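You operate a simulated robot arm through the tools that you are given. There is no shell and no other tool. Be economical: measure what you need, move in short steps, check, and stop when the job is done.

You are at the controls of a simulated robot arm. One attempt, no reset.

Task
Set the pressure valve so the line gauge holds 2 bar.
Fine: vent shut, outlet open; pump over the figure, then back the screw off; leave the line held there.

Only the result counts: the job must be done as asked and must still hold three seconds after the hand-in. Knocking over, shifting, dropping, spilling or breaking anything else fails it.

Robot
A 6-joint arm with a two-finger parallel gripper, fixed in place. Base frame: the origin is at the foot of the arm, x ahead of it, y to its left, z up; the work surface is at about z = 745. Units: mm, degrees, N and s.
With the tool pointing down near the work surface it reaches from about 300 to 700 mm from the base axis. Its first joint turns from -166.0 to 166.0 degrees. Payload 4.1 kg.
Tool frame: the origin (TCP) lies between the finger pads and is the grasp point; the fingertips stand 23 mm ahead of it; z points along the fingers, y is the line along which they close. Largest opening 94 mm; finger width 38, thickness 10; the body of the gripper, 54 by 96 mm, starts 39 mm behind the TCP.
Orientation is told as [roll, pitch, yaw] about the base's x, y, z axes, in that order, counted from this pose: with the fingers straight down and closing along the base's y, the tool's x points along the base's -x, its y along +y and its z along -z.

Tools
- The arm moves only by the tool send_rows. Its argument "deltas" is text: rows parted by semicolons, each of 7 numbers parted by spaces: the shift along the tool's x, y, z in mm, then the turn, a rotation vector about the tool's x, y, z in rad, then the closure, from 0 (fully open) to 1 (shut). In form: dx dy dz rx ry rz jaw; .... A call has 1 to 20 rows; each row is the pose to reach, as a shift and turn from the pose commanded when the call began, along the tool's axes at that moment. Each row takes 0.2 s and may step no farther than 50 mm and 8.6 degrees from the row before; otherwise, or with a gripper value out of range, the whole call is refused. Where a pose cannot be reached the arm comes as near as it can. A force on the tool above 80 N (or 10 N above the force at the start of the call, whichever is more), or a blocked arm, ends the call early, and 0.2 s more pass. Each finger travels about 45 mm/s and halts on what it meets, pressing with about 36 N; the grip force reading is that of the motor and also rises with nothing between the fingers. The clock runs only during rows and for 0.2 s after the last one: add rows that repeat a pose to give the fingers time. The reply holds the time, the measured pose of the TCP, the force on the tool along the base axes, the opening and the grip force, in the units named above and with some noise, with the torque about the TCP (base axes, N m) and any sound that the robot's microphone picked up.
- Cameras (640 x 400 px; columns grow to the right, rows downward): "scene" is fixed at [41.6, 496, 1438.4]; the picture's right is [-0.67, -0.74, 0.00], its down [-0.51, 0.46, -0.72] and it looks along [0.54, -0.48, -0.69] (base axes); focal length 315 px, centre (320, 200). "wrist" rides on the gripper at [86, 16, -75] in the tool frame; the picture's right is [-0.18, 0.98, 0.00], its down [-0.58, -0.11, -0.81] and it looks along [-0.79, -0.15, 0.59] (tool axes); focal length 243 px, centre (320, 200). There is no depth. A picture from a camera that has moved, and an enlarged one, comes with that camera's place and axes in the base frame and with its lens. The place of the scene camera against the robot may be out by one fixed shift of up to 12 mm in any direction.
- snapshot(camera): a new picture of that camera. It takes no simulated time.
- lift_body(by): slides the trunk up (or, below 0, down) by that many mm; the arm rides with it, the base frame stays. It gives what a move gives, with no picture.
- close_up(camera, box): a new picture of the part [left, top, right, bottom] of that camera's present view, enlarged. It takes no simulated time.
- hand_in(): hands the job in; it is judged then, once.

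Work in short steps. Places have to be worked out from the pictures, the camera data and where the tool is seen: move nearer, look again, correct. Check each grasp and each placing, and mend what went wrong. You have 120 turns and 68 pictures in all, those below and enlarged ones among them. Open the gripper and draw the arm clear of the work before you hand the job in, unless the task says otherwise; then end with one line.

The tools are called after ">>>" as a command line: name --argument value ..., lists and objects as JSON in quotes. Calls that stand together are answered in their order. send_rows: Moves the arm, as the interface text tells. Its arguments: {"type":"object","properties":{"deltas":{"type":"string"}},"required":["deltas"]} The other tools are called the same way: lift_body (by) slides the trunk up or down; snapshot (camera) takes a picture; close_up (camera, box) takes an enlarged picture of a part of a camera's view; hand_in () hands the job in.

At the start:

```text
t: 0.0
tcp_pos: [416.3, 168.0, 1159.3]
orientation: [0.0, 0.0, 0.0]
force: [0.2, 0.1, 0.6]
ft_torque: [0.02, 0.03, 0.02]
gripper_width: 94.1
finger_force: 0.0
trunk travel left (down, up): [-500.0, 90.0]
```

scene: 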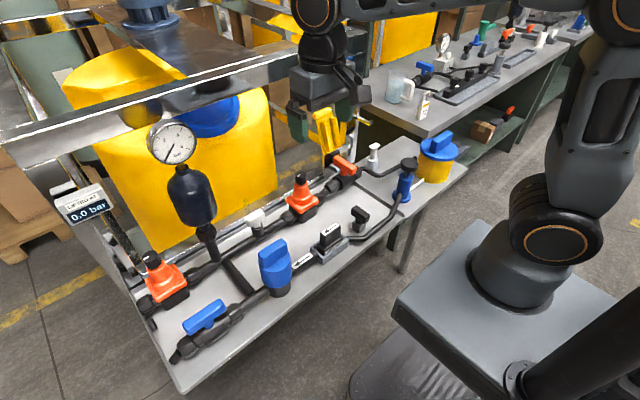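
wrist: 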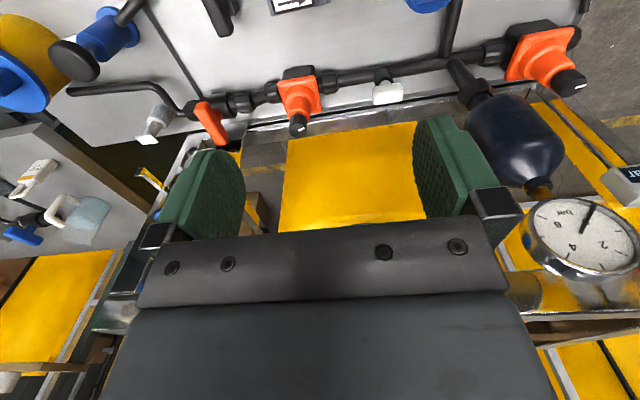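

I start by looking closely at the bench to identify the valves, pump and gauge.

>>> close_up --camera "scene" --box '[120, 220, 320, 370]'

>>> close_up --camera "scene" --box '[270, 120, 470, 270]'

>>> close_up --camera "scene" --box '[40, 100, 240, 240]'

```text
2.67 times, centred on (220, 295) of scene
camera zoom: at [41.6, 496.0, 1438.4], right [-0.67, -0.74, 0.0], down [-0.51, 0.46, -0.72], along [0.54, -0.48, -0.69], focal length 840 px, centre (587, -53)
```

zoom: 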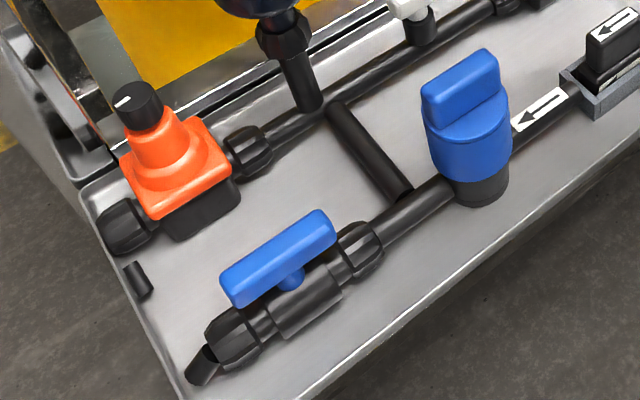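

```text
2.67 times, centred on (370, 195) of scene
camera zoom: at [41.6, 496.0, 1438.4], right [-0.67, -0.74, 0.0], down [-0.51, 0.46, -0.72], along [0.54, -0.48, -0.69], focal length 840 px, centre (187, 213)
```

zoom: 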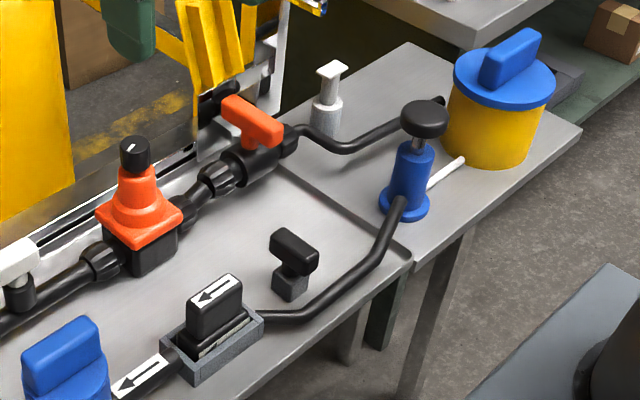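

```text
2.86 times, centred on (140, 170) of scene
camera zoom: at [41.6, 496.0, 1438.4], right [-0.67, -0.74, 0.0], down [-0.51, 0.46, -0.72], along [0.54, -0.48, -0.69], focal length 900 px, centre (834, 286)
```

zoom: 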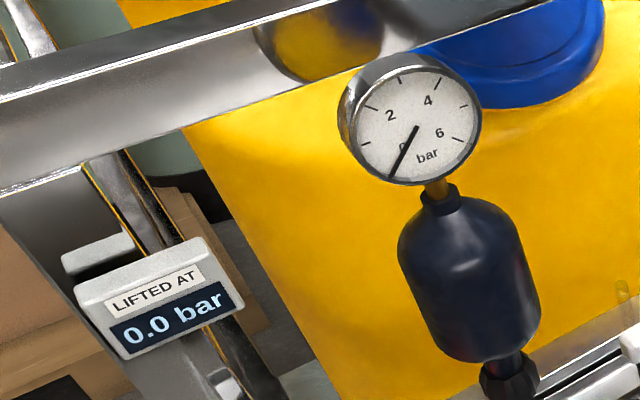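

Next I enlarge the wrist view of the same parts; it also shows the knob pointers and the gauge.

>>> close_up --camera "wrist" --box '[0, 0, 340, 180]'

>>> close_up --camera "wrist" --box '[430, 0, 640, 290]'

```text
1.88 times, centred on (170, 90) of wrist
camera zoom: at [330.2, 182.9, 1234.0], right [0.18, 0.98, 0.0], down [0.58, -0.11, 0.81], along [0.79, -0.15, -0.59], focal length 457 px, centre (602, 407)
```

zoom: 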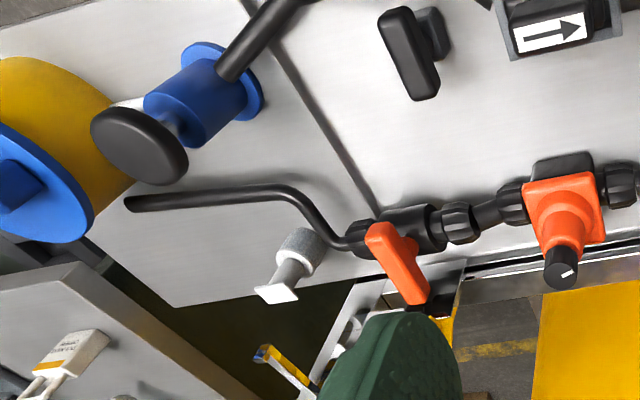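

```text
1.38 times, centred on (535, 145) of wrist
camera zoom: at [330.2, 182.9, 1234.0], right [0.18, 0.98, 0.0], down [0.58, -0.11, 0.81], along [0.79, -0.15, -0.59], focal length 335 px, centre (23, 276)
```

zoom: 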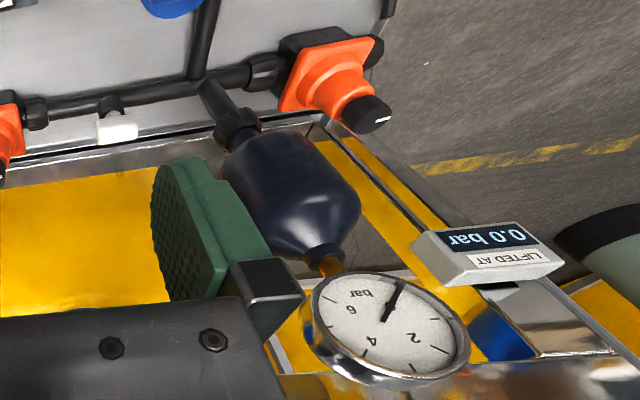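

The blue lever (open end, lying along its pipe) looks like the vent, and the orange lever the outlet to the tank. I move back and left, clear of the gauge at about (561,377,1133), for a closer wrist look.

>>> send_rows --deltas "16 34 20 0 0 0 0;32 68 40 0 0 0 0;48 102 60 0 0 0 0;64 136 80 0 0 0 0;86 172 100 0 0 0 0;86 172 100 0 0 0 0"

>>> snapshot --camera "wrist"

>>> snapshot --camera "scene"

```text
t: 1.4
tcp_pos: [328.5, 340.1, 1059.5]
orientation: [0.0, -0.1, 0.1]
force: [0.2, 0.1, -0.1]
ft_torque: [-0.04, 0.06, 0.0]
gripper_width: 93.9
finger_force: 0.1
trunk travel left (down, up): [-500.0, 90.0]
```

```text
60 pictures are left
camera wrist: at [243.5, 355.8, 1134.4], right [0.18, 0.98, 0.0], down [0.58, -0.11, 0.81], along [0.79, -0.15, -0.59], focal length 243 px, centre (320, 200)
```

wrist: 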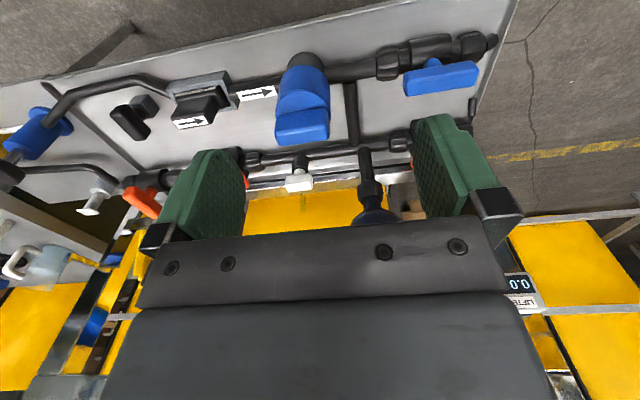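

```text
59 pictures are left
```

scene: 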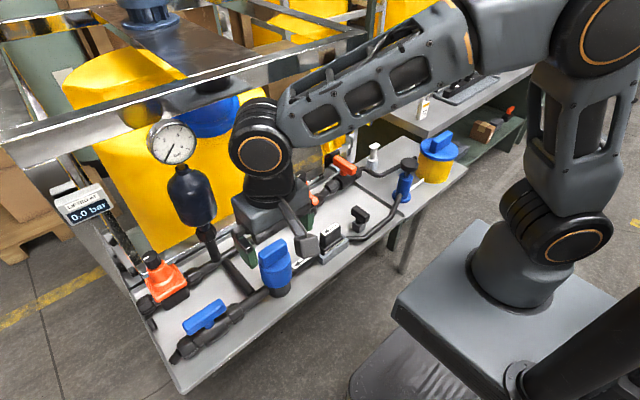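

>>> close_up --camera "wrist" --box '[230, 10, 520, 190]'

>>> close_up --camera "wrist" --box '[0, 60, 260, 230]'

```text
2.21 times, centred on (375, 100) of wrist
camera zoom: at [243.5, 355.8, 1134.4], right [0.18, 0.98, 0.0], down [0.58, -0.11, 0.81], along [0.79, -0.15, -0.59], focal length 535 px, centre (199, 421)
```

zoom: 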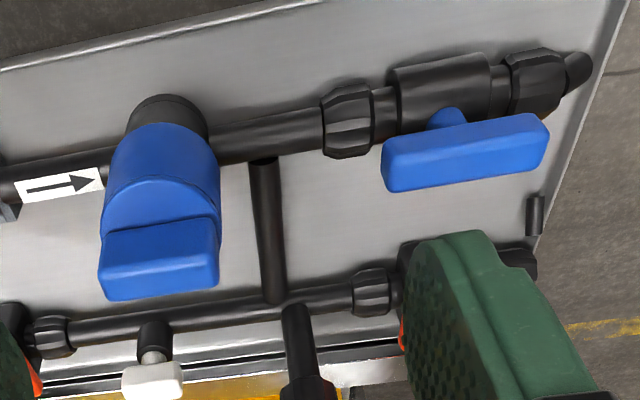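

```text
2.35 times, centred on (130, 145) of wrist
camera zoom: at [243.5, 355.8, 1134.4], right [0.18, 0.98, 0.0], down [0.58, -0.11, 0.81], along [0.79, -0.15, -0.59], focal length 571 px, centre (767, 329)
```

zoom: 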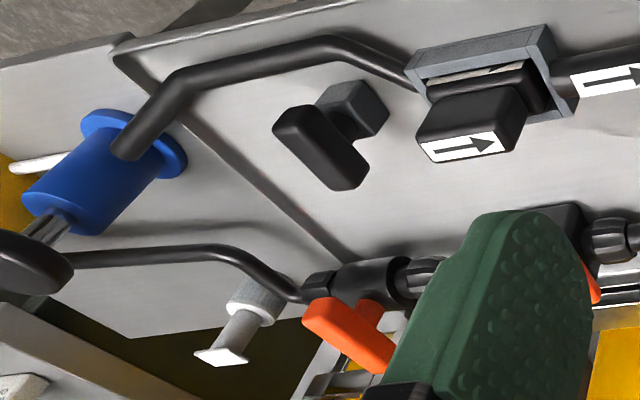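

Triangulated so far: blue lever ≈ (418,471,835), middle orange knob ≈ (569,99,893), orange lever ≈ (572,-78,845), pump knob ≈ (431,-208,862). I move nearer the middle to inspect the orange lever and white fittings.

>>> send_rows --deltas "-10 -46 6 0 0 0 0;-20 -92 12 0 0 0 0;-30 -138 18 0 0 0 0;-40 -184 24 0 0 0 0;-50 -230 30 0 0 0 0;-60 -270 40 0 0 0 0;-60 -300 50 0 0 0 0;-60 -320 60 0 0 0 0;-60 -320 60 0 0 0 0"

>>> snapshot --camera "wrist"

>>> close_up --camera "wrist" --box '[100, 80, 440, 260]'

```text
t: 3.4
tcp_pos: [389.0, 19.4, 996.4]
orientation: [-0.1, -0.1, 0.1]
force: [-0.9, 0.7, -0.2]
ft_torque: [0.03, 0.02, -0.01]
gripper_width: 94.0
finger_force: 0.1
trunk travel left (down, up): [-500.0, 90.0]
```

```text
56 pictures are left
camera wrist: at [303.7, 34.5, 1072.4], right [0.18, 0.98, 0.0], down [0.58, -0.11, 0.81], along [0.79, -0.15, -0.59], focal length 243 px, centre (320, 200)
```

wrist: 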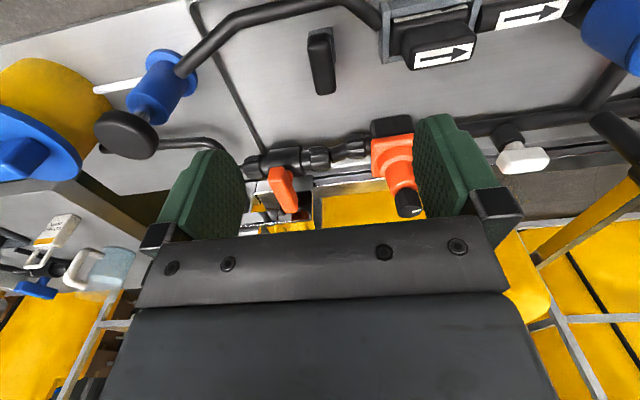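

```text
1.88 times, centred on (270, 170) of wrist
camera zoom: at [303.7, 34.5, 1072.4], right [0.18, 0.98, 0.0], down [0.58, -0.11, 0.81], along [0.79, -0.15, -0.59], focal length 457 px, centre (414, 256)
```

zoom: 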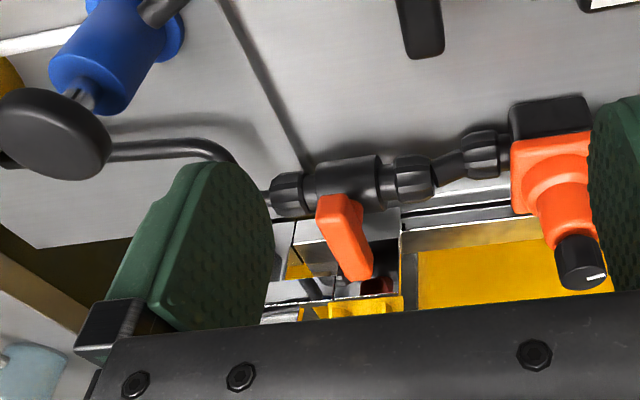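

>>> close_up --camera "wrist" --box '[440, 70, 640, 210]'

>>> close_up --camera "scene" --box '[230, 140, 430, 260]'

```text
2.86 times, centred on (540, 140) of wrist
camera zoom: at [303.7, 34.5, 1072.4], right [0.18, 0.98, 0.0], down [0.58, -0.11, 0.81], along [0.79, -0.15, -0.59], focal length 693 px, centre (-309, 371)
```

zoom: 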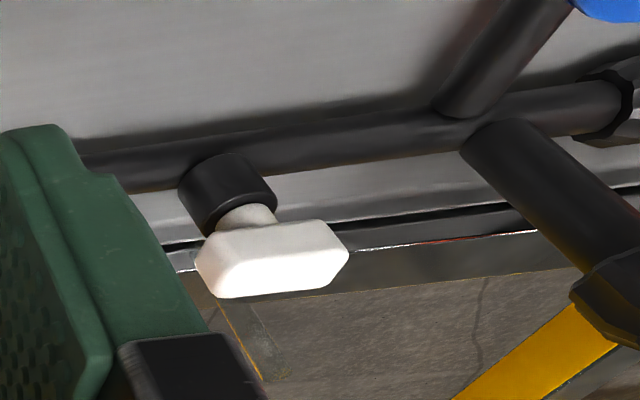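

```text
3.20 times, centred on (330, 200) of scene
camera zoom: at [41.6, 496.0, 1438.4], right [-0.67, -0.74, 0.0], down [-0.51, 0.46, -0.72], along [0.54, -0.48, -0.69], focal length 1008 px, centre (288, 200)
```

zoom: 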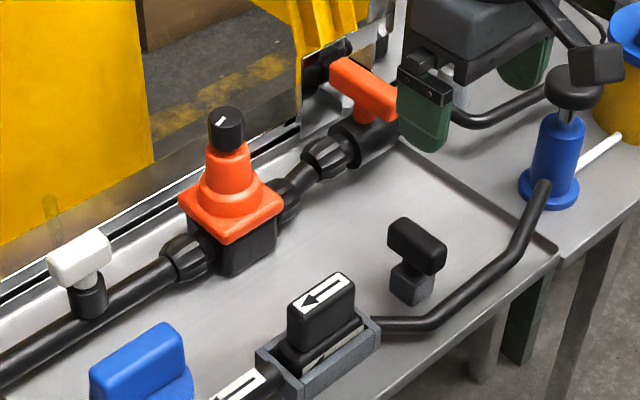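

I reckon: blue lever (open end) is the vent and stands along its pipe, so open; the orange lever beyond the middle pressure valve leads to the tank and is crosswise, so shut. First the vent: I go above the blue lever with a yaw of +90° so the fingers straddle it.

>>> send_rows --deltas "-2.6 41 0 0 0 -0.143 0;-5 82 0 0 0 -0.286 0;-8 123 0 0 0 -0.429 0;-10.5 164 0 0 0 -0.571 0;-13 205 0 0 0 -0.714 0;-16 246 0 0 0 -0.857 0;-18 287 0 0 0 -1.0 0;-21 328 0 0 0 -1.142 0;-24 370 0 0 0 -1.285 0;-27 411 0 0 0 -1.428 0;-29 452 0 0 0 -1.571 0;-29 452 0 0 0 -1.571 0"

>>> snapshot --camera "wrist"

>>> snapshot --camera "scene"

```text
t: 6.0
tcp_pos: [420.0, 470.7, 1000.3]
orientation: [-0.1, -0.1, 90.2]
force: [-0.4, -0.3, -0.4]
ft_torque: [0.0, -0.02, 0.0]
gripper_width: 94.1
finger_force: 0.1
trunk travel left (down, up): [-500.0, 90.0]
```

```text
52 pictures are left
camera wrist: at [404.9, 384.3, 1074.8], right [-0.98, 0.18, 0.0], down [0.11, 0.58, 0.81], along [0.15, 0.79, -0.59], focal length 243 px, centre (320, 200)
```

wrist: 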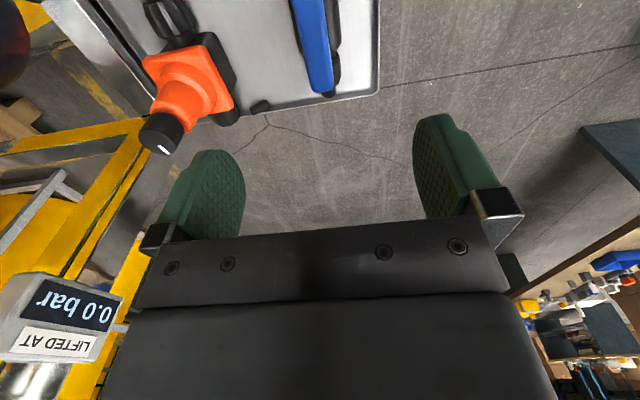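

```text
51 pictures are left
```

scene: 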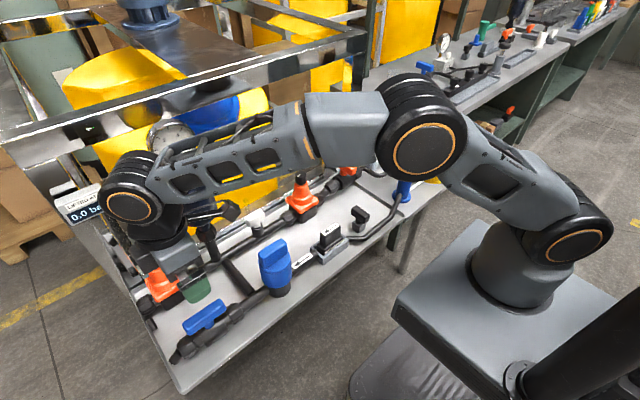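

Lever seen at about (424,474), z≈835, spanning y 431–518. I descend over it partway and check.

>>> send_rows --deltas "0 4 40 0 0 0 0.0;-3 4 80 0 0 0 0.2;-3 4 115 0 0 0 0.3;-3 4 115 0 0 0 0.3"

>>> close_up --camera "scene" --box '[120, 220, 320, 370]'

>>> snapshot --camera "wrist"

```text
t: 7.0
tcp_pos: [414.8, 474.9, 883.8]
orientation: [-0.1, 0.0, 90.0]
force: [0.1, -0.2, -0.2]
ft_torque: [0.01, -0.01, -0.01]
gripper_width: 65.7
finger_force: 0.0
trunk travel left (down, up): [-500.0, 90.0]
```

```text
2.67 times, centred on (220, 295) of scene
camera zoom: at [41.6, 496.0, 1438.4], right [-0.67, -0.74, 0.0], down [-0.51, 0.46, -0.72], along [0.54, -0.48, -0.69], focal length 840 px, centre (587, -53)
```

zoom: 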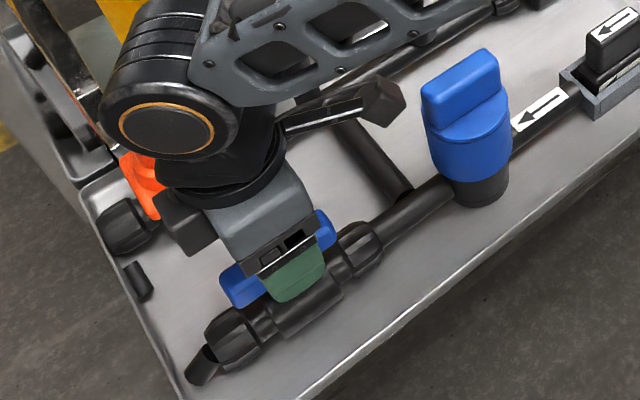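

```text
49 pictures are left
camera wrist: at [399.4, 387.8, 959.2], right [-0.98, 0.18, 0.0], down [0.11, 0.58, 0.81], along [0.15, 0.79, -0.59], focal length 243 px, centre (320, 200)
```

wrist: 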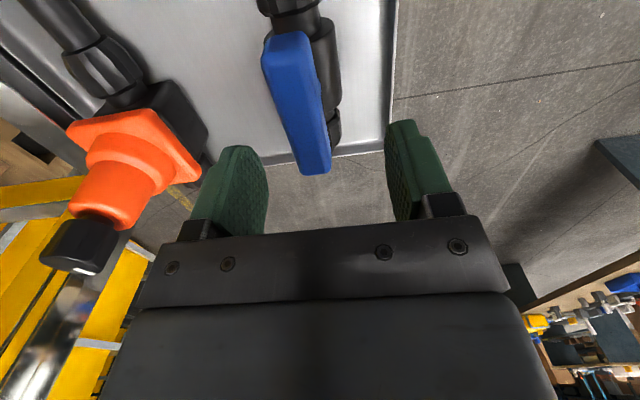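

Lever centre ≈ (424,474). I shift +9 mm in x, go down to z≈845 and close on it.

>>> send_rows --deltas "0 -9 10 0 0 0 0.3;0 -9 38 0 0 0 0.3;0 -9 38 0 0 0 0.6;0 -9 38 0 0 0 0.9;0 -9 38 0 0 0 0.95;0 -9 38 0 0 0 0.95;0 -9 38 0 0 0 0.95"

>>> close_up --camera "scene" --box '[150, 260, 270, 370]'

```text
t: 8.6
tcp_pos: [425.3, 473.0, 846.1]
orientation: [-0.2, -0.1, 90.0]
force: [17.1, 1.1, -2.0]
ft_torque: [0.68, -0.15, -0.09]
gripper_width: 24.0
finger_force: 45.0
trunk travel left (down, up): [-500.0, 90.0]
```

```text
3.64 times, centred on (210, 315) of scene
camera zoom: at [41.6, 496.0, 1438.4], right [-0.67, -0.74, 0.0], down [-0.51, 0.46, -0.72], along [0.54, -0.48, -0.69], focal length 1146 px, centre (720, -218)
```

zoom: 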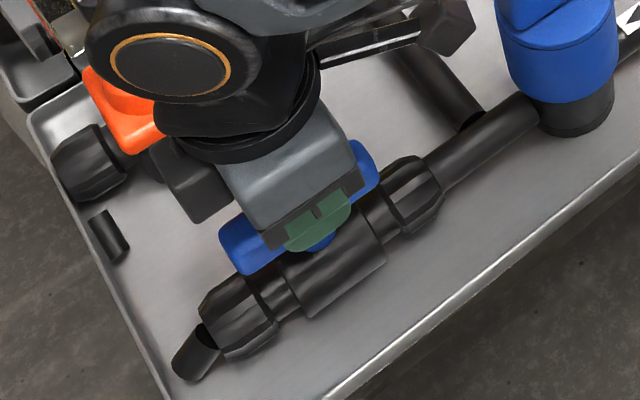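

Gripped (24 mm wide lever). A small centring shift, then I turn it clockwise from above a little to see whether it yields.

>>> send_rows --deltas "0 -2 0 0 0 0 0.95;0 -2 0 0 0 0.1 0.95;0 -2 0 0 0 0.2 0.95;0 -2 0 0 0 0.3 0.95"

```text
t: 9.6
tcp_pos: [425.4, 474.0, 845.4]
orientation: [0.0, 0.0, 72.8]
force: [4.5, -4.9, 0.5]
ft_torque: [1.29, -0.33, 0.01]
gripper_width: 23.9
finger_force: 45.4
trunk travel left (down, up): [-500.0, 90.0]
```

It turns with it. I continue to the full quarter turn.

>>> send_rows --deltas "0 0 0 0 0 0.14 0.95;0 0 0 0 0 0.28 0.95;0 0 0 0 0 0.42 0.95;0 0 0 0 0 0.56 0.95;0 0 0 0 0 0.7 0.95;0 0 0 0 0 0.84 0.95;0 0 0 0 0 0.98 0.95;0 0 0 0 0 1.12 0.95;0 0 0 0 0 1.27 0.95;0 0 0 0 0 1.27 0.95"

>>> close_up --camera "scene" --box '[150, 240, 310, 370]'

```text
t: 11.8
tcp_pos: [424.2, 475.3, 846.6]
orientation: [0.0, -0.1, 0.1]
force: [-14.3, -1.7, 0.4]
ft_torque: [-0.06, 1.52, -0.02]
gripper_width: 23.9
finger_force: 45.5
trunk travel left (down, up): [-500.0, 90.0]
```

```text
3.08 times, centred on (230, 305) of scene
camera zoom: at [41.6, 496.0, 1438.4], right [-0.67, -0.74, 0.0], down [-0.51, 0.46, -0.72], along [0.54, -0.48, -0.69], focal length 969 px, centre (597, -123)
```

zoom: 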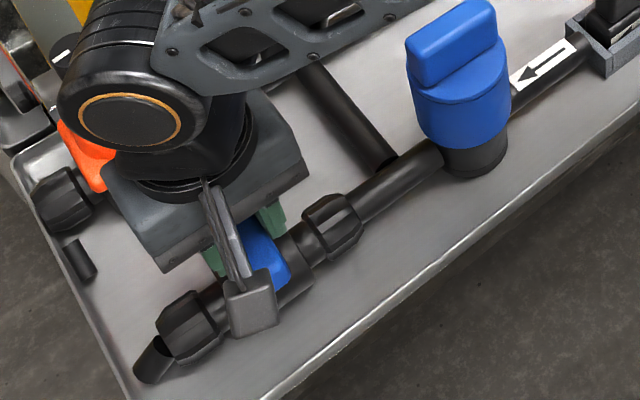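

Vent lever now crosswise. I release, lift, and travel over toward the orange lever at a safe radius.

>>> send_rows --deltas "0 0 0 0 0 0 0.6;0 0 0 0 0 0 0.3;0 0 0 0 0 0 0.3;0 0 -40 0 0 0 0.3;0 0 -80 0 0 0 0.1;0 0 -120 0 0 0 0;0 0 -160 0 0 0 0;8 -45 -160 0 0 0 0;16 -90 -160 0 0 0 0;24 -135 -160 0 0 0 0;32 -180 -160 0 0 0 0;34 -225 -160 0 0 0 0;34 -270 -160 0 0 0 0;34 -315 -160 0 0 0 0;34 -360 -160 0 0 0 0;34 -405 -160 0 0 0 0;24 -450 -160 0 0 0 0;4 -495 -160 0 0 0 0;-16 -540 -160 0 0 0 0;-16 -540 -160 0 0 0 0"

>>> snapshot --camera "wrist"

>>> snapshot --camera "scene"

```text
t: 16.0
tcp_pos: [445.3, -64.9, 1003.8]
orientation: [0.0, 0.1, 0.2]
force: [0.1, 0.0, -0.3]
ft_torque: [0.01, -0.03, -0.02]
gripper_width: 93.8
finger_force: 0.2
trunk travel left (down, up): [-500.0, 90.0]
```

```text
46 pictures are left
camera wrist: at [359.4, -48.4, 1079.7], right [0.18, 0.98, 0.0], down [0.58, -0.11, 0.81], along [0.79, -0.15, -0.59], focal length 243 px, centre (320, 200)
```

wrist: 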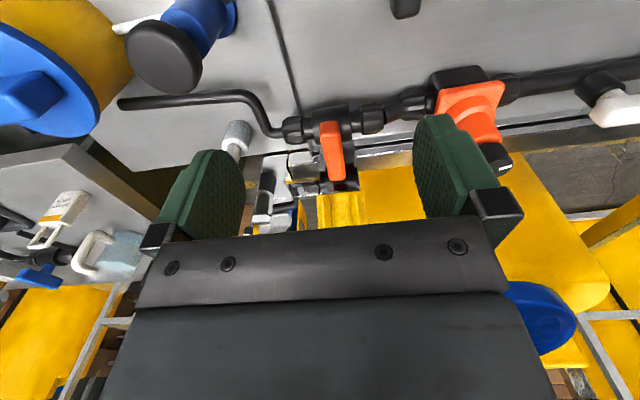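

```text
45 pictures are left
```

scene: 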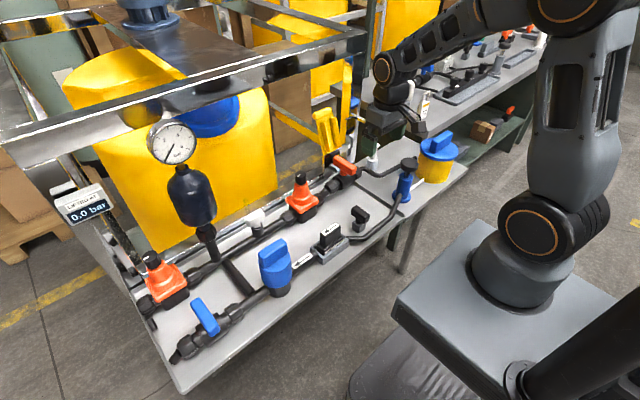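

Orange lever is along x, centre ≈ (575,-72,847). There's something yellow beyond it; I close in part way at z≈930 and check clearances.

>>> send_rows --deltas "-40 -2 10 0 0 0 0;-80 -5 30 0 0 0 0.2;-105 -7 60 0 0 0 0.3;-115 -7 75 0 0 0 0.3;-115 -7 75 0 0 0 0.3"

>>> snapshot --camera "wrist"

>>> close_up --camera "scene" --box '[270, 80, 450, 220]'

```text
t: 17.2
tcp_pos: [560.5, -73.2, 930.5]
orientation: [0.1, -0.1, 0.1]
force: [-0.5, -0.1, -0.3]
ft_torque: [0.0, 0.01, 0.0]
gripper_width: 65.6
finger_force: 0.0
trunk travel left (down, up): [-500.0, 90.0]
```

```text
44 pictures are left
camera wrist: at [474.9, -56.7, 1005.6], right [0.18, 0.98, 0.0], down [0.58, -0.11, 0.81], along [0.79, -0.15, -0.59], focal length 243 px, centre (320, 200)
```

wrist: 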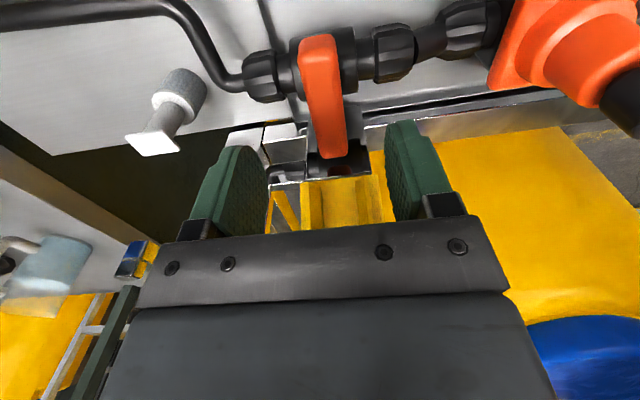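

```text
2.86 times, centred on (360, 150) of scene
camera zoom: at [41.6, 496.0, 1438.4], right [-0.67, -0.74, 0.0], down [-0.51, 0.46, -0.72], along [0.54, -0.48, -0.69], focal length 900 px, centre (206, 343)
```

zoom: 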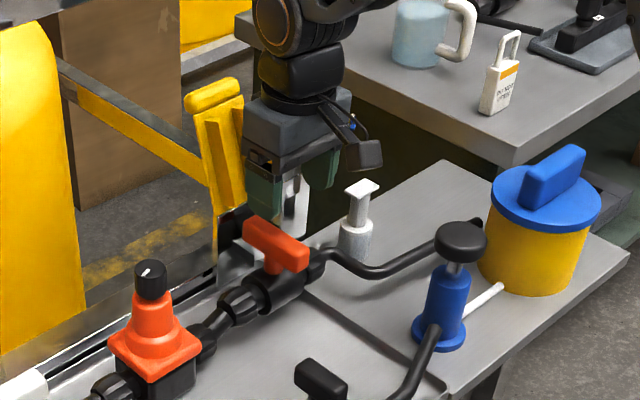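

The lever runs x 534–623 at y≈-71, and a yellow post stands just behind at x≈650. Rather than swing the wide gripper around the pivot, I'll close the fingers and push the near arm of the lever round, staying on the near side. First go down beside it.

>>> send_rows --deltas "6 15 0 0 0 0 0.6;11.5 35 0 0 0 0 1;11.5 35 20 0 0 0 1;11.5 35 50 0 0 0 1;11.5 35 80 0 0 0 1;11.5 35 80 0 0 0 1"

>>> snapshot --camera "wrist"

>>> close_up --camera "scene" --box '[280, 100, 420, 210]'

```text
t: 18.6
tcp_pos: [545.6, -38.9, 851.4]
orientation: [-0.1, 0.0, 0.1]
force: [0.8, -0.6, -1.0]
ft_torque: [0.03, 0.05, 0.01]
gripper_width: 0.0
finger_force: 36.0
trunk travel left (down, up): [-500.0, 90.0]
```

```text
42 pictures are left
camera wrist: at [461.3, -22.9, 925.8], right [0.18, 0.98, 0.0], down [0.58, -0.11, 0.81], along [0.79, -0.15, -0.59], focal length 243 px, centre (320, 200)
```

wrist: 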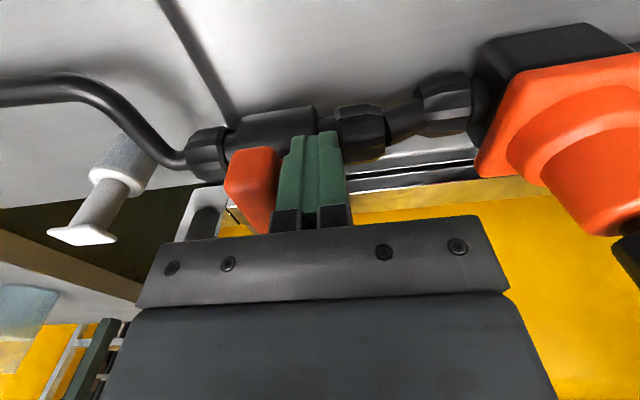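

```text
3.64 times, centred on (350, 155) of scene
camera zoom: at [41.6, 496.0, 1438.4], right [-0.67, -0.74, 0.0], down [-0.51, 0.46, -0.72], along [0.54, -0.48, -0.69], focal length 1146 px, centre (211, 364)
```

zoom: 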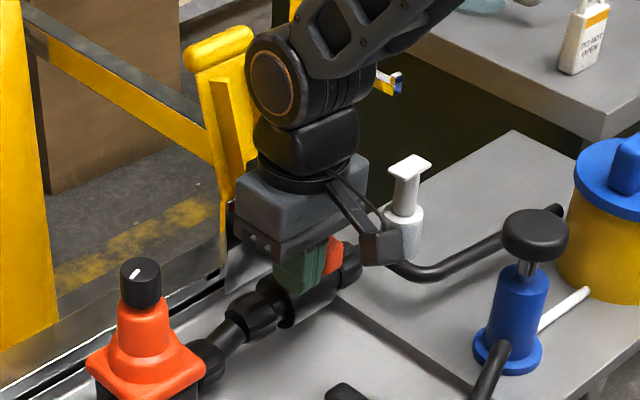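

Fingers are beside the lever's near arm on its +y side. I start pushing it counter-clockwise along the arc, the tool turning with it.

>>> send_rows --deltas "-3.4 -10 0 0 0 0 1;-0.6 -14.6 0 0 0 -0.143 1;1.6 -19.5 0 0 0 -0.286 1;3.0 -24.5 0 0 0 -0.428 1;3.7 -29.8 0 0 0 -0.571 1"

>>> snapshot --camera "wrist"

```text
t: 19.8
tcp_pos: [537.8, -70.6, 850.9]
orientation: [0.2, 0.2, 32.7]
force: [-34.7, 7.9, 2.4]
ft_torque: [-0.07, -0.36, 0.21]
gripper_width: 0.2
finger_force: 36.0
trunk travel left (down, up): [-500.0, 90.0]
```

```text
40 pictures are left
camera wrist: at [458.0, -103.1, 927.0], right [-0.38, 0.93, 0.0], down [0.55, 0.22, 0.8], along [0.74, 0.3, -0.6], focal length 243 px, centre (320, 200)
```

wrist: 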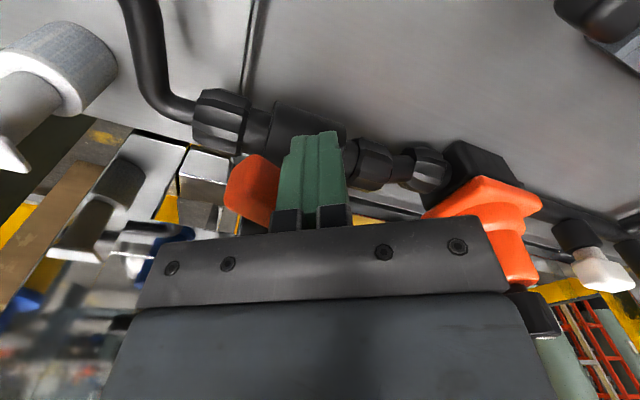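

>>> close_up --camera "scene" --box '[300, 120, 400, 200]'

```text
5.00 times, centred on (350, 160) of scene
camera zoom: at [41.6, 496.0, 1438.4], right [-0.67, -0.74, 0.0], down [-0.51, 0.46, -0.72], along [0.54, -0.48, -0.69], focal length 1575 px, centre (170, 400)
```

zoom: 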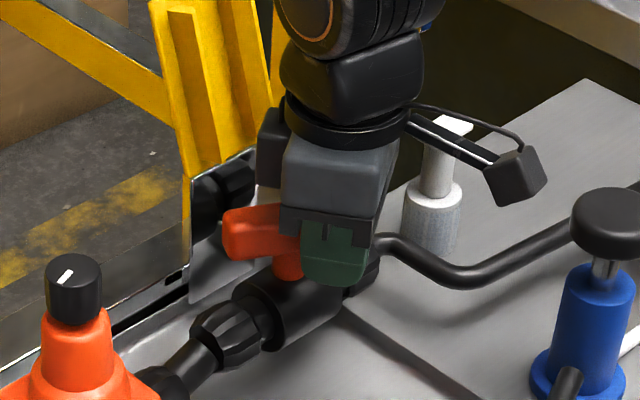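

The lever is following (far end has swung toward +y). I continue the arc to the full 90°.

>>> send_rows --deltas "2.9 -4.5 0 0 0 -0.143 1;5 -9.4 0 0 0 -0.286 1;6.4 -14.4 0 0 0 -0.428 1;7.2 -19.7 0 0 0 -0.571 1;7.1 -25 0 0 0 -0.714 1;6.3 -30.3 0 0 0 -0.857 1;4.7 -35.3 0 0 0 -1.0 1;4.7 -35.3 0 0 0 -1.0 1"

>>> close_up --camera "scene" --box '[300, 120, 400, 200]'

```text
t: 21.6
tcp_pos: [551.4, -96.3, 851.1]
orientation: [0.7, -0.2, 90.4]
force: [-48.1, 22.4, 1.2]
ft_torque: [-0.13, -0.39, 1.22]
gripper_width: 0.0
finger_force: 36.2
trunk travel left (down, up): [-500.0, 90.0]
```

```text
5.00 times, centred on (350, 160) of scene
camera zoom: at [41.6, 496.0, 1438.4], right [-0.67, -0.74, 0.0], down [-0.51, 0.46, -0.72], along [0.54, -0.48, -0.69], focal length 1575 px, centre (170, 400)
```

zoom: 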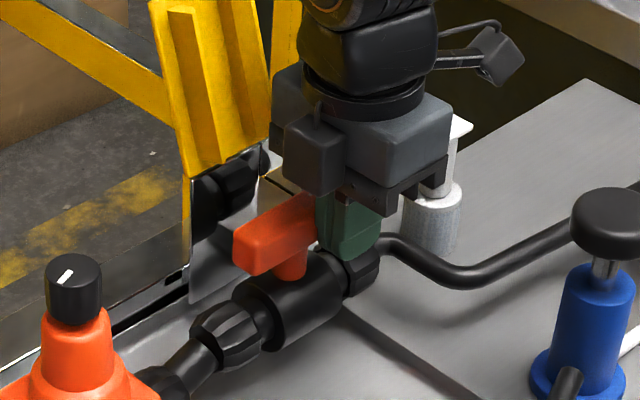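

Lever looks nearly along its pipe. I back off toward -x, lift, and check.

>>> send_rows --deltas "0 12 0 0 0 0 1;0 28 0 0 0 0 1;0 40 -30 0 0 0 1;0 60 -70 0 0 0 1;0 100 -100 0 0 0.13 0.7;0 130 -120 0 0 0.26 0.3;0 130 -120 0 0 0.40 0;0 130 -120 0 0 0.40 0"

>>> close_up --camera "scene" --box '[300, 120, 400, 200]'

>>> snapshot --camera "wrist"

```text
t: 23.4
tcp_pos: [427.0, -101.2, 970.4]
orientation: [0.0, -0.1, 67.1]
force: [-0.4, -1.2, -0.7]
ft_torque: [-0.01, 0.01, -0.01]
gripper_width: 84.6
finger_force: 0.1
trunk travel left (down, up): [-500.0, 90.0]
```

```text
5.00 times, centred on (350, 160) of scene
camera zoom: at [41.6, 496.0, 1438.4], right [-0.67, -0.74, 0.0], down [-0.51, 0.46, -0.72], along [0.54, -0.48, -0.69], focal length 1575 px, centre (170, 400)
```

zoom: 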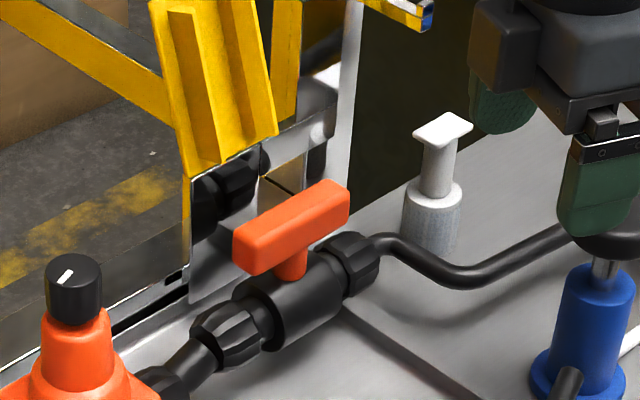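

```text
36 pictures are left
camera wrist: at [379.1, -174.7, 1044.7], right [-0.83, 0.55, 0.0], down [0.33, 0.49, 0.81], along [0.45, 0.67, -0.59], focal length 243 px, centre (320, 200)
```

wrist: 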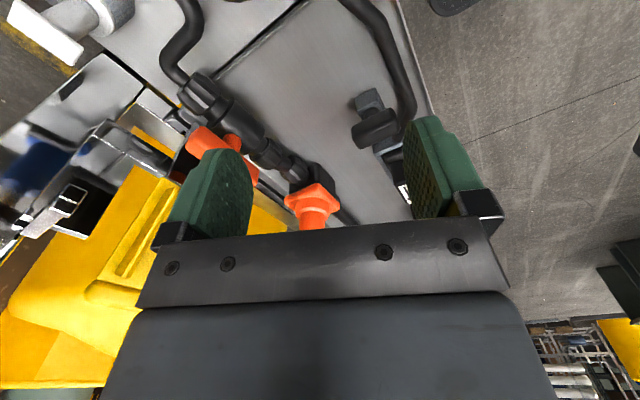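

Outlet lever now lies along its pipe: open. Next the pump: go above its black knob (≈431,-208) with yaw 0 and closed fingers, and look.

>>> send_rows --deltas "10 -5 0 0 0 0.13 0;21 -10 0 0 0 0.26 0;32 -15 0 0 0 0.39 0;43 -20 0 0 0 0.52 0;54 -25 0 0 0 0.65 0.3;65 -30 0 0 0 0.78 0.6;76 -35 0 0 0 0.91 0.8;87 -40 0 0 0 1.04 1;97 -45.5 10 0 0 1.171 1;97 -45.5 20 0 0 1.171 1"

>>> snapshot --camera "wrist"

>>> close_up --camera "scene" --box '[350, 110, 470, 230]'

```text
t: 25.6
tcp_pos: [433.2, -207.9, 950.9]
orientation: [0.1, -0.1, 0.1]
force: [0.0, -0.3, 0.0]
ft_torque: [-0.03, 0.02, -0.02]
gripper_width: 0.0
finger_force: 29.8
trunk travel left (down, up): [-500.0, 90.0]
```

```text
35 pictures are left
camera wrist: at [347.5, -191.3, 1025.7], right [0.18, 0.98, 0.0], down [0.58, -0.11, 0.81], along [0.79, -0.15, -0.59], focal length 243 px, centre (320, 200)
```

wrist: 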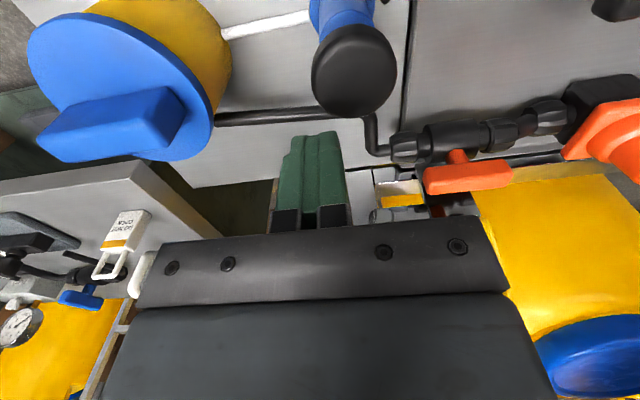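

```text
3.33 times, centred on (410, 170) of scene
camera zoom: at [41.6, 496.0, 1438.4], right [-0.67, -0.74, 0.0], down [-0.51, 0.46, -0.72], along [0.54, -0.48, -0.69], focal length 1050 px, centre (20, 300)
```

zoom: 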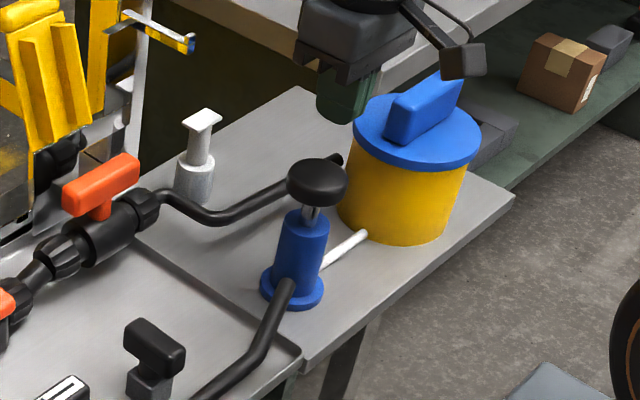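

Knob centre ≈ (429,-185,878) from the wrist view. I align above it and press down gently to find contact.

>>> send_rows --deltas "4 23 0 0 0 0 1;4 23 20 0 0 0 1;4 23 40 0 0 0 1;4 23 50 0 0 0 1;4 23 56 0 0 0 1"

>>> close_up --camera "scene" --box '[350, 110, 470, 230]'

```text
t: 26.8
tcp_pos: [428.5, -182.8, 893.3]
orientation: [0.1, -0.2, 0.2]
force: [-0.3, -0.7, 1.6]
ft_torque: [-0.01, 0.03, -0.01]
gripper_width: 0.1
finger_force: 35.8
trunk travel left (down, up): [-500.0, 90.0]
```

```text
3.33 times, centred on (410, 170) of scene
camera zoom: at [41.6, 496.0, 1438.4], right [-0.67, -0.74, 0.0], down [-0.51, 0.46, -0.72], along [0.54, -0.48, -0.69], focal length 1050 px, centre (20, 300)
```

zoom: 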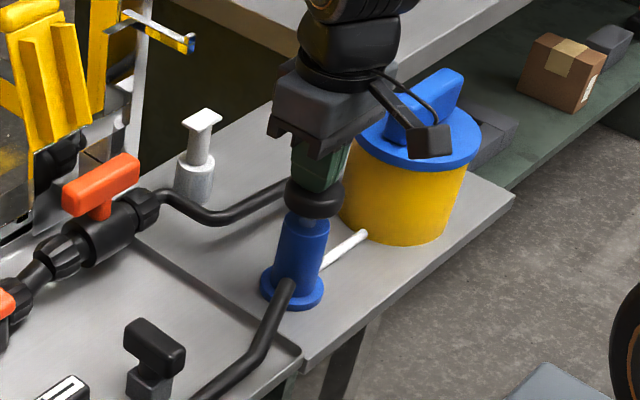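

Contact and the knob already moved a little. I press further to the bottom of the stroke, then raise to see if it springs back.

>>> send_rows --deltas "0 0 6 0 0 0 1;0 0 12 0 0 0 1;0 0 18 0 0 0 1;0 0 24 0 0 0 1;0 0 30 0 0 0 1"

>>> close_up --camera "scene" --box '[40, 100, 240, 240]'

```text
t: 27.9
tcp_pos: [430.8, -184.4, 883.3]
orientation: [-0.6, -1.3, 0.1]
force: [-10.1, 6.4, 30.9]
ft_torque: [0.24, 0.71, -0.11]
gripper_width: 0.3
finger_force: 35.7
trunk travel left (down, up): [-500.0, 90.0]
stopped in row 5: the force on the tool passed its limit at 88 N (the readings are from after the stop); the commanded pose is now the measured one
```

```text
2.86 times, centred on (140, 170) of scene
camera zoom: at [41.6, 496.0, 1438.4], right [-0.67, -0.74, 0.0], down [-0.51, 0.46, -0.72], along [0.54, -0.48, -0.69], focal length 900 px, centre (834, 286)
```

zoom: 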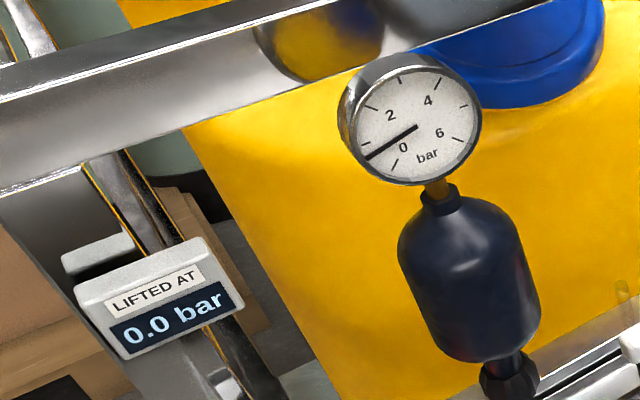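

The gauge rose to about 0.8 bar, so blue was the vent and the line holds. The bottom of stroke is about TCP z 883. I raise to let the knob return and check it.

>>> send_rows --deltas "0 0 -15 0 0 0 1;0 0 -35 0 0 0 1;0 0 -35 0 0 0 1;0 0 -35 0 0 0 1"

>>> snapshot --camera "scene"

```text
t: 28.9
tcp_pos: [431.2, -186.5, 908.4]
orientation: [-0.2, -0.5, 0.1]
force: [0.1, -0.1, -0.1]
ft_torque: [0.02, 0.02, -0.05]
gripper_width: 0.3
finger_force: 36.3
trunk travel left (down, up): [-500.0, 90.0]
```

```text
31 pictures are left
```

scene: 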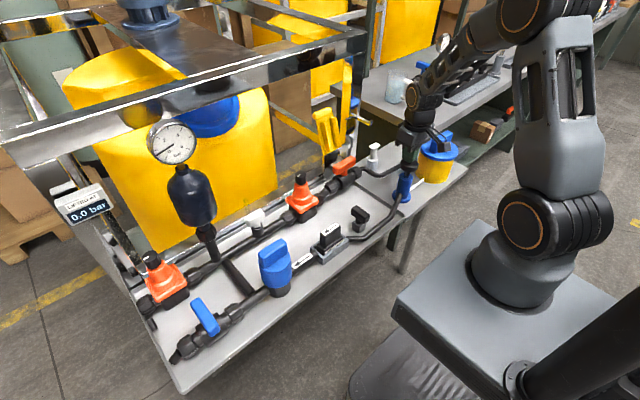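

Gauge still holding. Now another two controlled strokes, short of the hard stop.

>>> send_rows --deltas "0 2 10 0 0 0 1;0 2 20 0 0 0 1;0 2 27 0 0 0 1;0 2 27 0 0 0 1;0 2 12 0 0 0 1;0 2 0 0 0 0 1;0 2 0 0 0 0 1;0 2 10 0 0 0 1;0 2 20 0 0 0 1;0 2 27 0 0 0 1;0 2 27 0 0 0 1;0 2 12 0 0 0 1;0 2 0 0 0 0 1;0 2 0 0 0 0 1"

>>> close_up --camera "scene" --box '[50, 110, 200, 230]'

```text
t: 31.9
tcp_pos: [431.8, -183.3, 908.1]
orientation: [-0.2, -0.5, 0.1]
force: [0.4, 0.4, 0.4]
ft_torque: [0.01, -0.03, 0.0]
gripper_width: 0.0
finger_force: 36.0
trunk travel left (down, up): [-500.0, 90.0]
```

```text
3.33 times, centred on (125, 170) of scene
camera zoom: at [41.6, 496.0, 1438.4], right [-0.67, -0.74, 0.0], down [-0.51, 0.46, -0.72], along [0.54, -0.48, -0.69], focal length 1050 px, centre (970, 300)
```

zoom: 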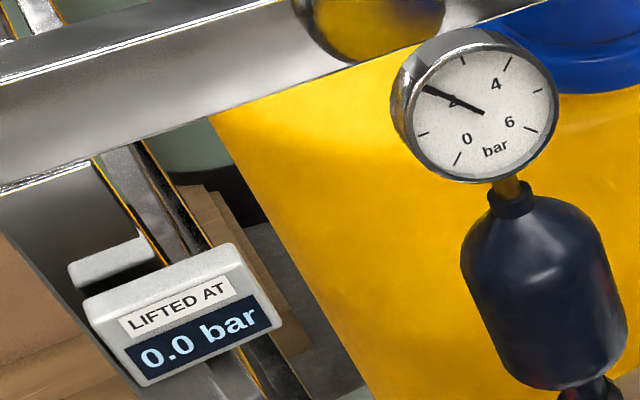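

The gauge reads about 2 now. "Pump over the figure": two more strokes toward 3 bar.

>>> send_rows --deltas "0 0 10 0 0 0 1;0 0 20 0 0 0 1;0 0 27 0 0 0 1;0 0 27 0 0 0 1;0 0 12 0 0 0 1;0 0 0 0 0 0 1;0 0 0 0 0 0 1;0 0 10 0 0 0 1;0 0 20 0 0 0 1;0 0 27 0 0 0 1;0 0 27 0 0 0 1;0 0 12 0 0 0 1;0 0 0 0 0 0 1;0 0 -10 0 0 0 1"

>>> close_up --camera "scene" --box '[50, 110, 200, 230]'

```text
t: 34.9
tcp_pos: [431.3, -182.8, 919.1]
orientation: [-0.2, -0.6, 0.2]
force: [0.1, 0.4, -0.5]
ft_torque: [0.02, 0.02, -0.03]
gripper_width: 0.0
finger_force: 36.2
trunk travel left (down, up): [-500.0, 90.0]
```

```text
3.33 times, centred on (125, 170) of scene
camera zoom: at [41.6, 496.0, 1438.4], right [-0.67, -0.74, 0.0], down [-0.51, 0.46, -0.72], along [0.54, -0.48, -0.69], focal length 1050 px, centre (970, 300)
```

zoom: 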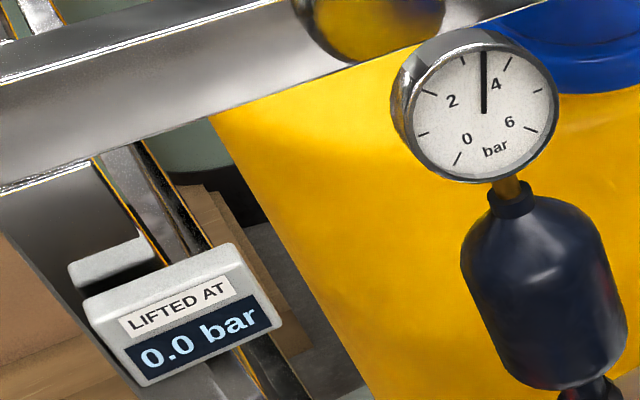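

Gauge ≈ 3.4 bar and steady. Now to the middle valve's screw knob (≈569,100,top 897): approach from above with yaw -60° so I have room to turn counter-clockwise.

>>> send_rows --deltas "0 0 -45 0 0 0 1;0 0 -90 0 0 0 0.8;-5 45 -90 0 0 0.13 0.5;-15 90 -90 0 0 0.26 0.45;-30 135 -90 0 0 0.39 0.45;-50 180 -90 0 0 0.52 0.45;-70 225 -90 0 0 0.65 0.45;-90 265 -90 0 0 0.78 0.45;-105 283 -90 0 0 0.91 0.45;-120 283 -90 0 0 1.04 0.45;-120 283 -90 0 0 1.04 0.45"

>>> snapshot --camera "wrist"

>>> snapshot --camera "scene"

```text
t: 37.3
tcp_pos: [551.2, 99.2, 1007.6]
orientation: [0.4, -0.4, -59.6]
force: [-0.7, 0.2, -0.7]
ft_torque: [0.04, 0.0, -0.02]
gripper_width: 51.8
finger_force: 0.0
trunk travel left (down, up): [-500.0, 90.0]
```

```text
28 pictures are left
camera wrist: at [521.4, 182.3, 1082.6], right [0.94, 0.34, 0.01], down [0.19, -0.55, 0.81], along [0.28, -0.76, -0.59], focal length 243 px, centre (320, 200)
```

wrist: 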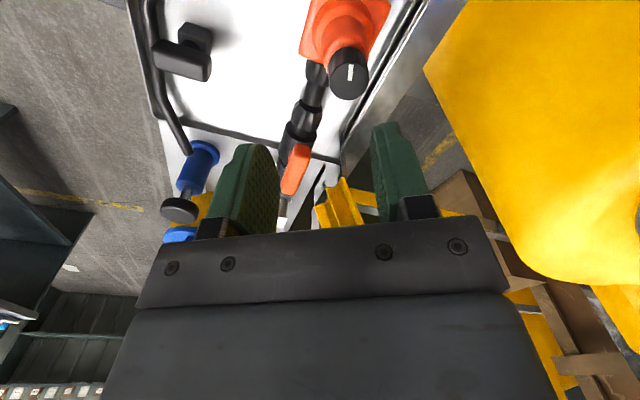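

```text
27 pictures are left
```

scene: 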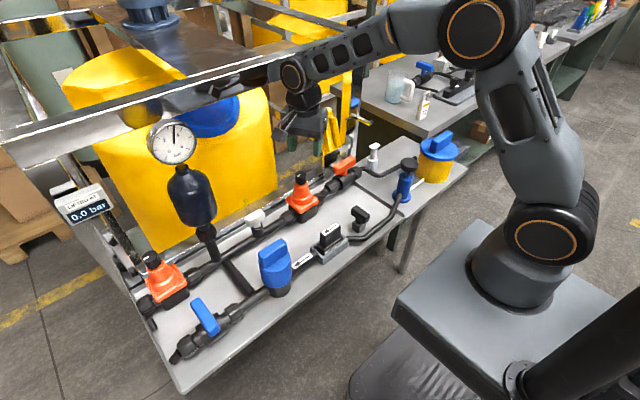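

Knob top is at ≈ (575,104,897). Before going the last 24 mm forward I check clearance between the wrist and the frame bar.

>>> close_up --camera "scene" --box '[220, 20, 380, 150]'

```text
3.08 times, centred on (300, 85) of scene
camera zoom: at [41.6, 496.0, 1438.4], right [-0.67, -0.74, 0.0], down [-0.51, 0.46, -0.72], along [0.54, -0.48, -0.69], focal length 969 px, centre (382, 554)
```

zoom: 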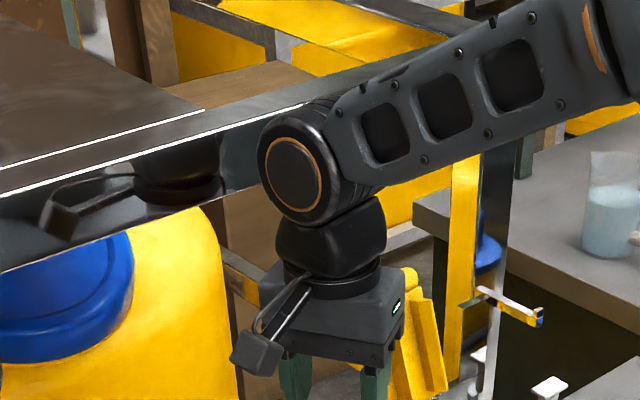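

The bar's mirror image puts its face at x≈650, leaving about 25 mm. I move over the knob and descend to grip height.

>>> send_rows --deltas "-4 12 0 0 0 0 0.45;-7.7 23.3 0 0 0 0 0.45;-7.7 23.3 30 0 0 0 0.45;-7.7 23.3 60 0 0 0 0.45;-7.7 23.3 75 0 0 0 0.45;-7.7 23.3 75 0 0 0 0.45"

>>> snapshot --camera "wrist"

>>> close_up --camera "scene" --box '[240, 80, 360, 220]'

```text
t: 38.7
tcp_pos: [576.1, 105.4, 935.5]
orientation: [0.3, -0.4, -59.5]
force: [-0.5, 1.3, -0.6]
ft_torque: [0.03, 0.0, 0.0]
gripper_width: 51.5
finger_force: 0.0
trunk travel left (down, up): [-500.0, 90.0]
```

```text
25 pictures are left
camera wrist: at [545.8, 188.3, 1009.5], right [0.94, 0.34, 0.01], down [0.19, -0.55, 0.81], along [0.28, -0.76, -0.59], focal length 243 px, centre (320, 200)
```

wrist: 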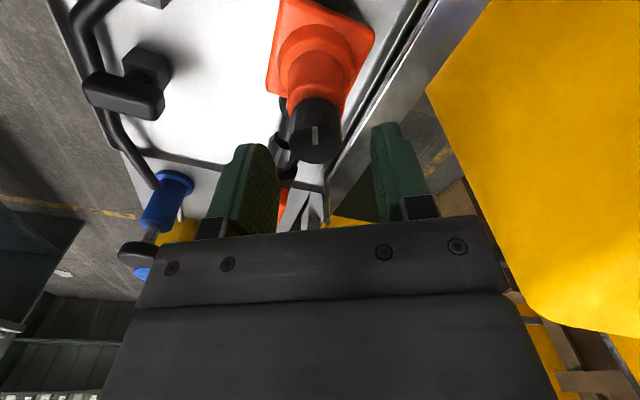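

```text
2.86 times, centred on (300, 150) of scene
camera zoom: at [41.6, 496.0, 1438.4], right [-0.67, -0.74, 0.0], down [-0.51, 0.46, -0.72], along [0.54, -0.48, -0.69], focal length 900 px, centre (377, 343)
```

zoom: 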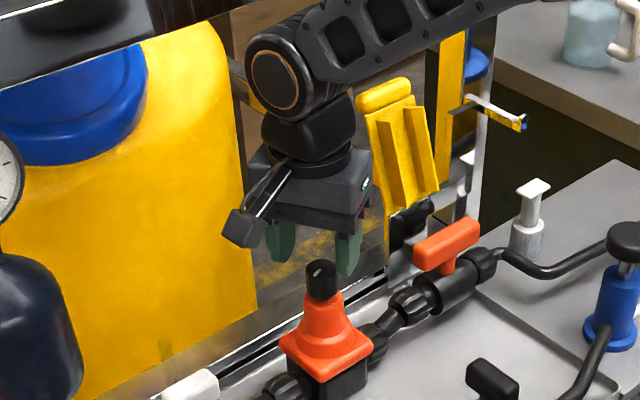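

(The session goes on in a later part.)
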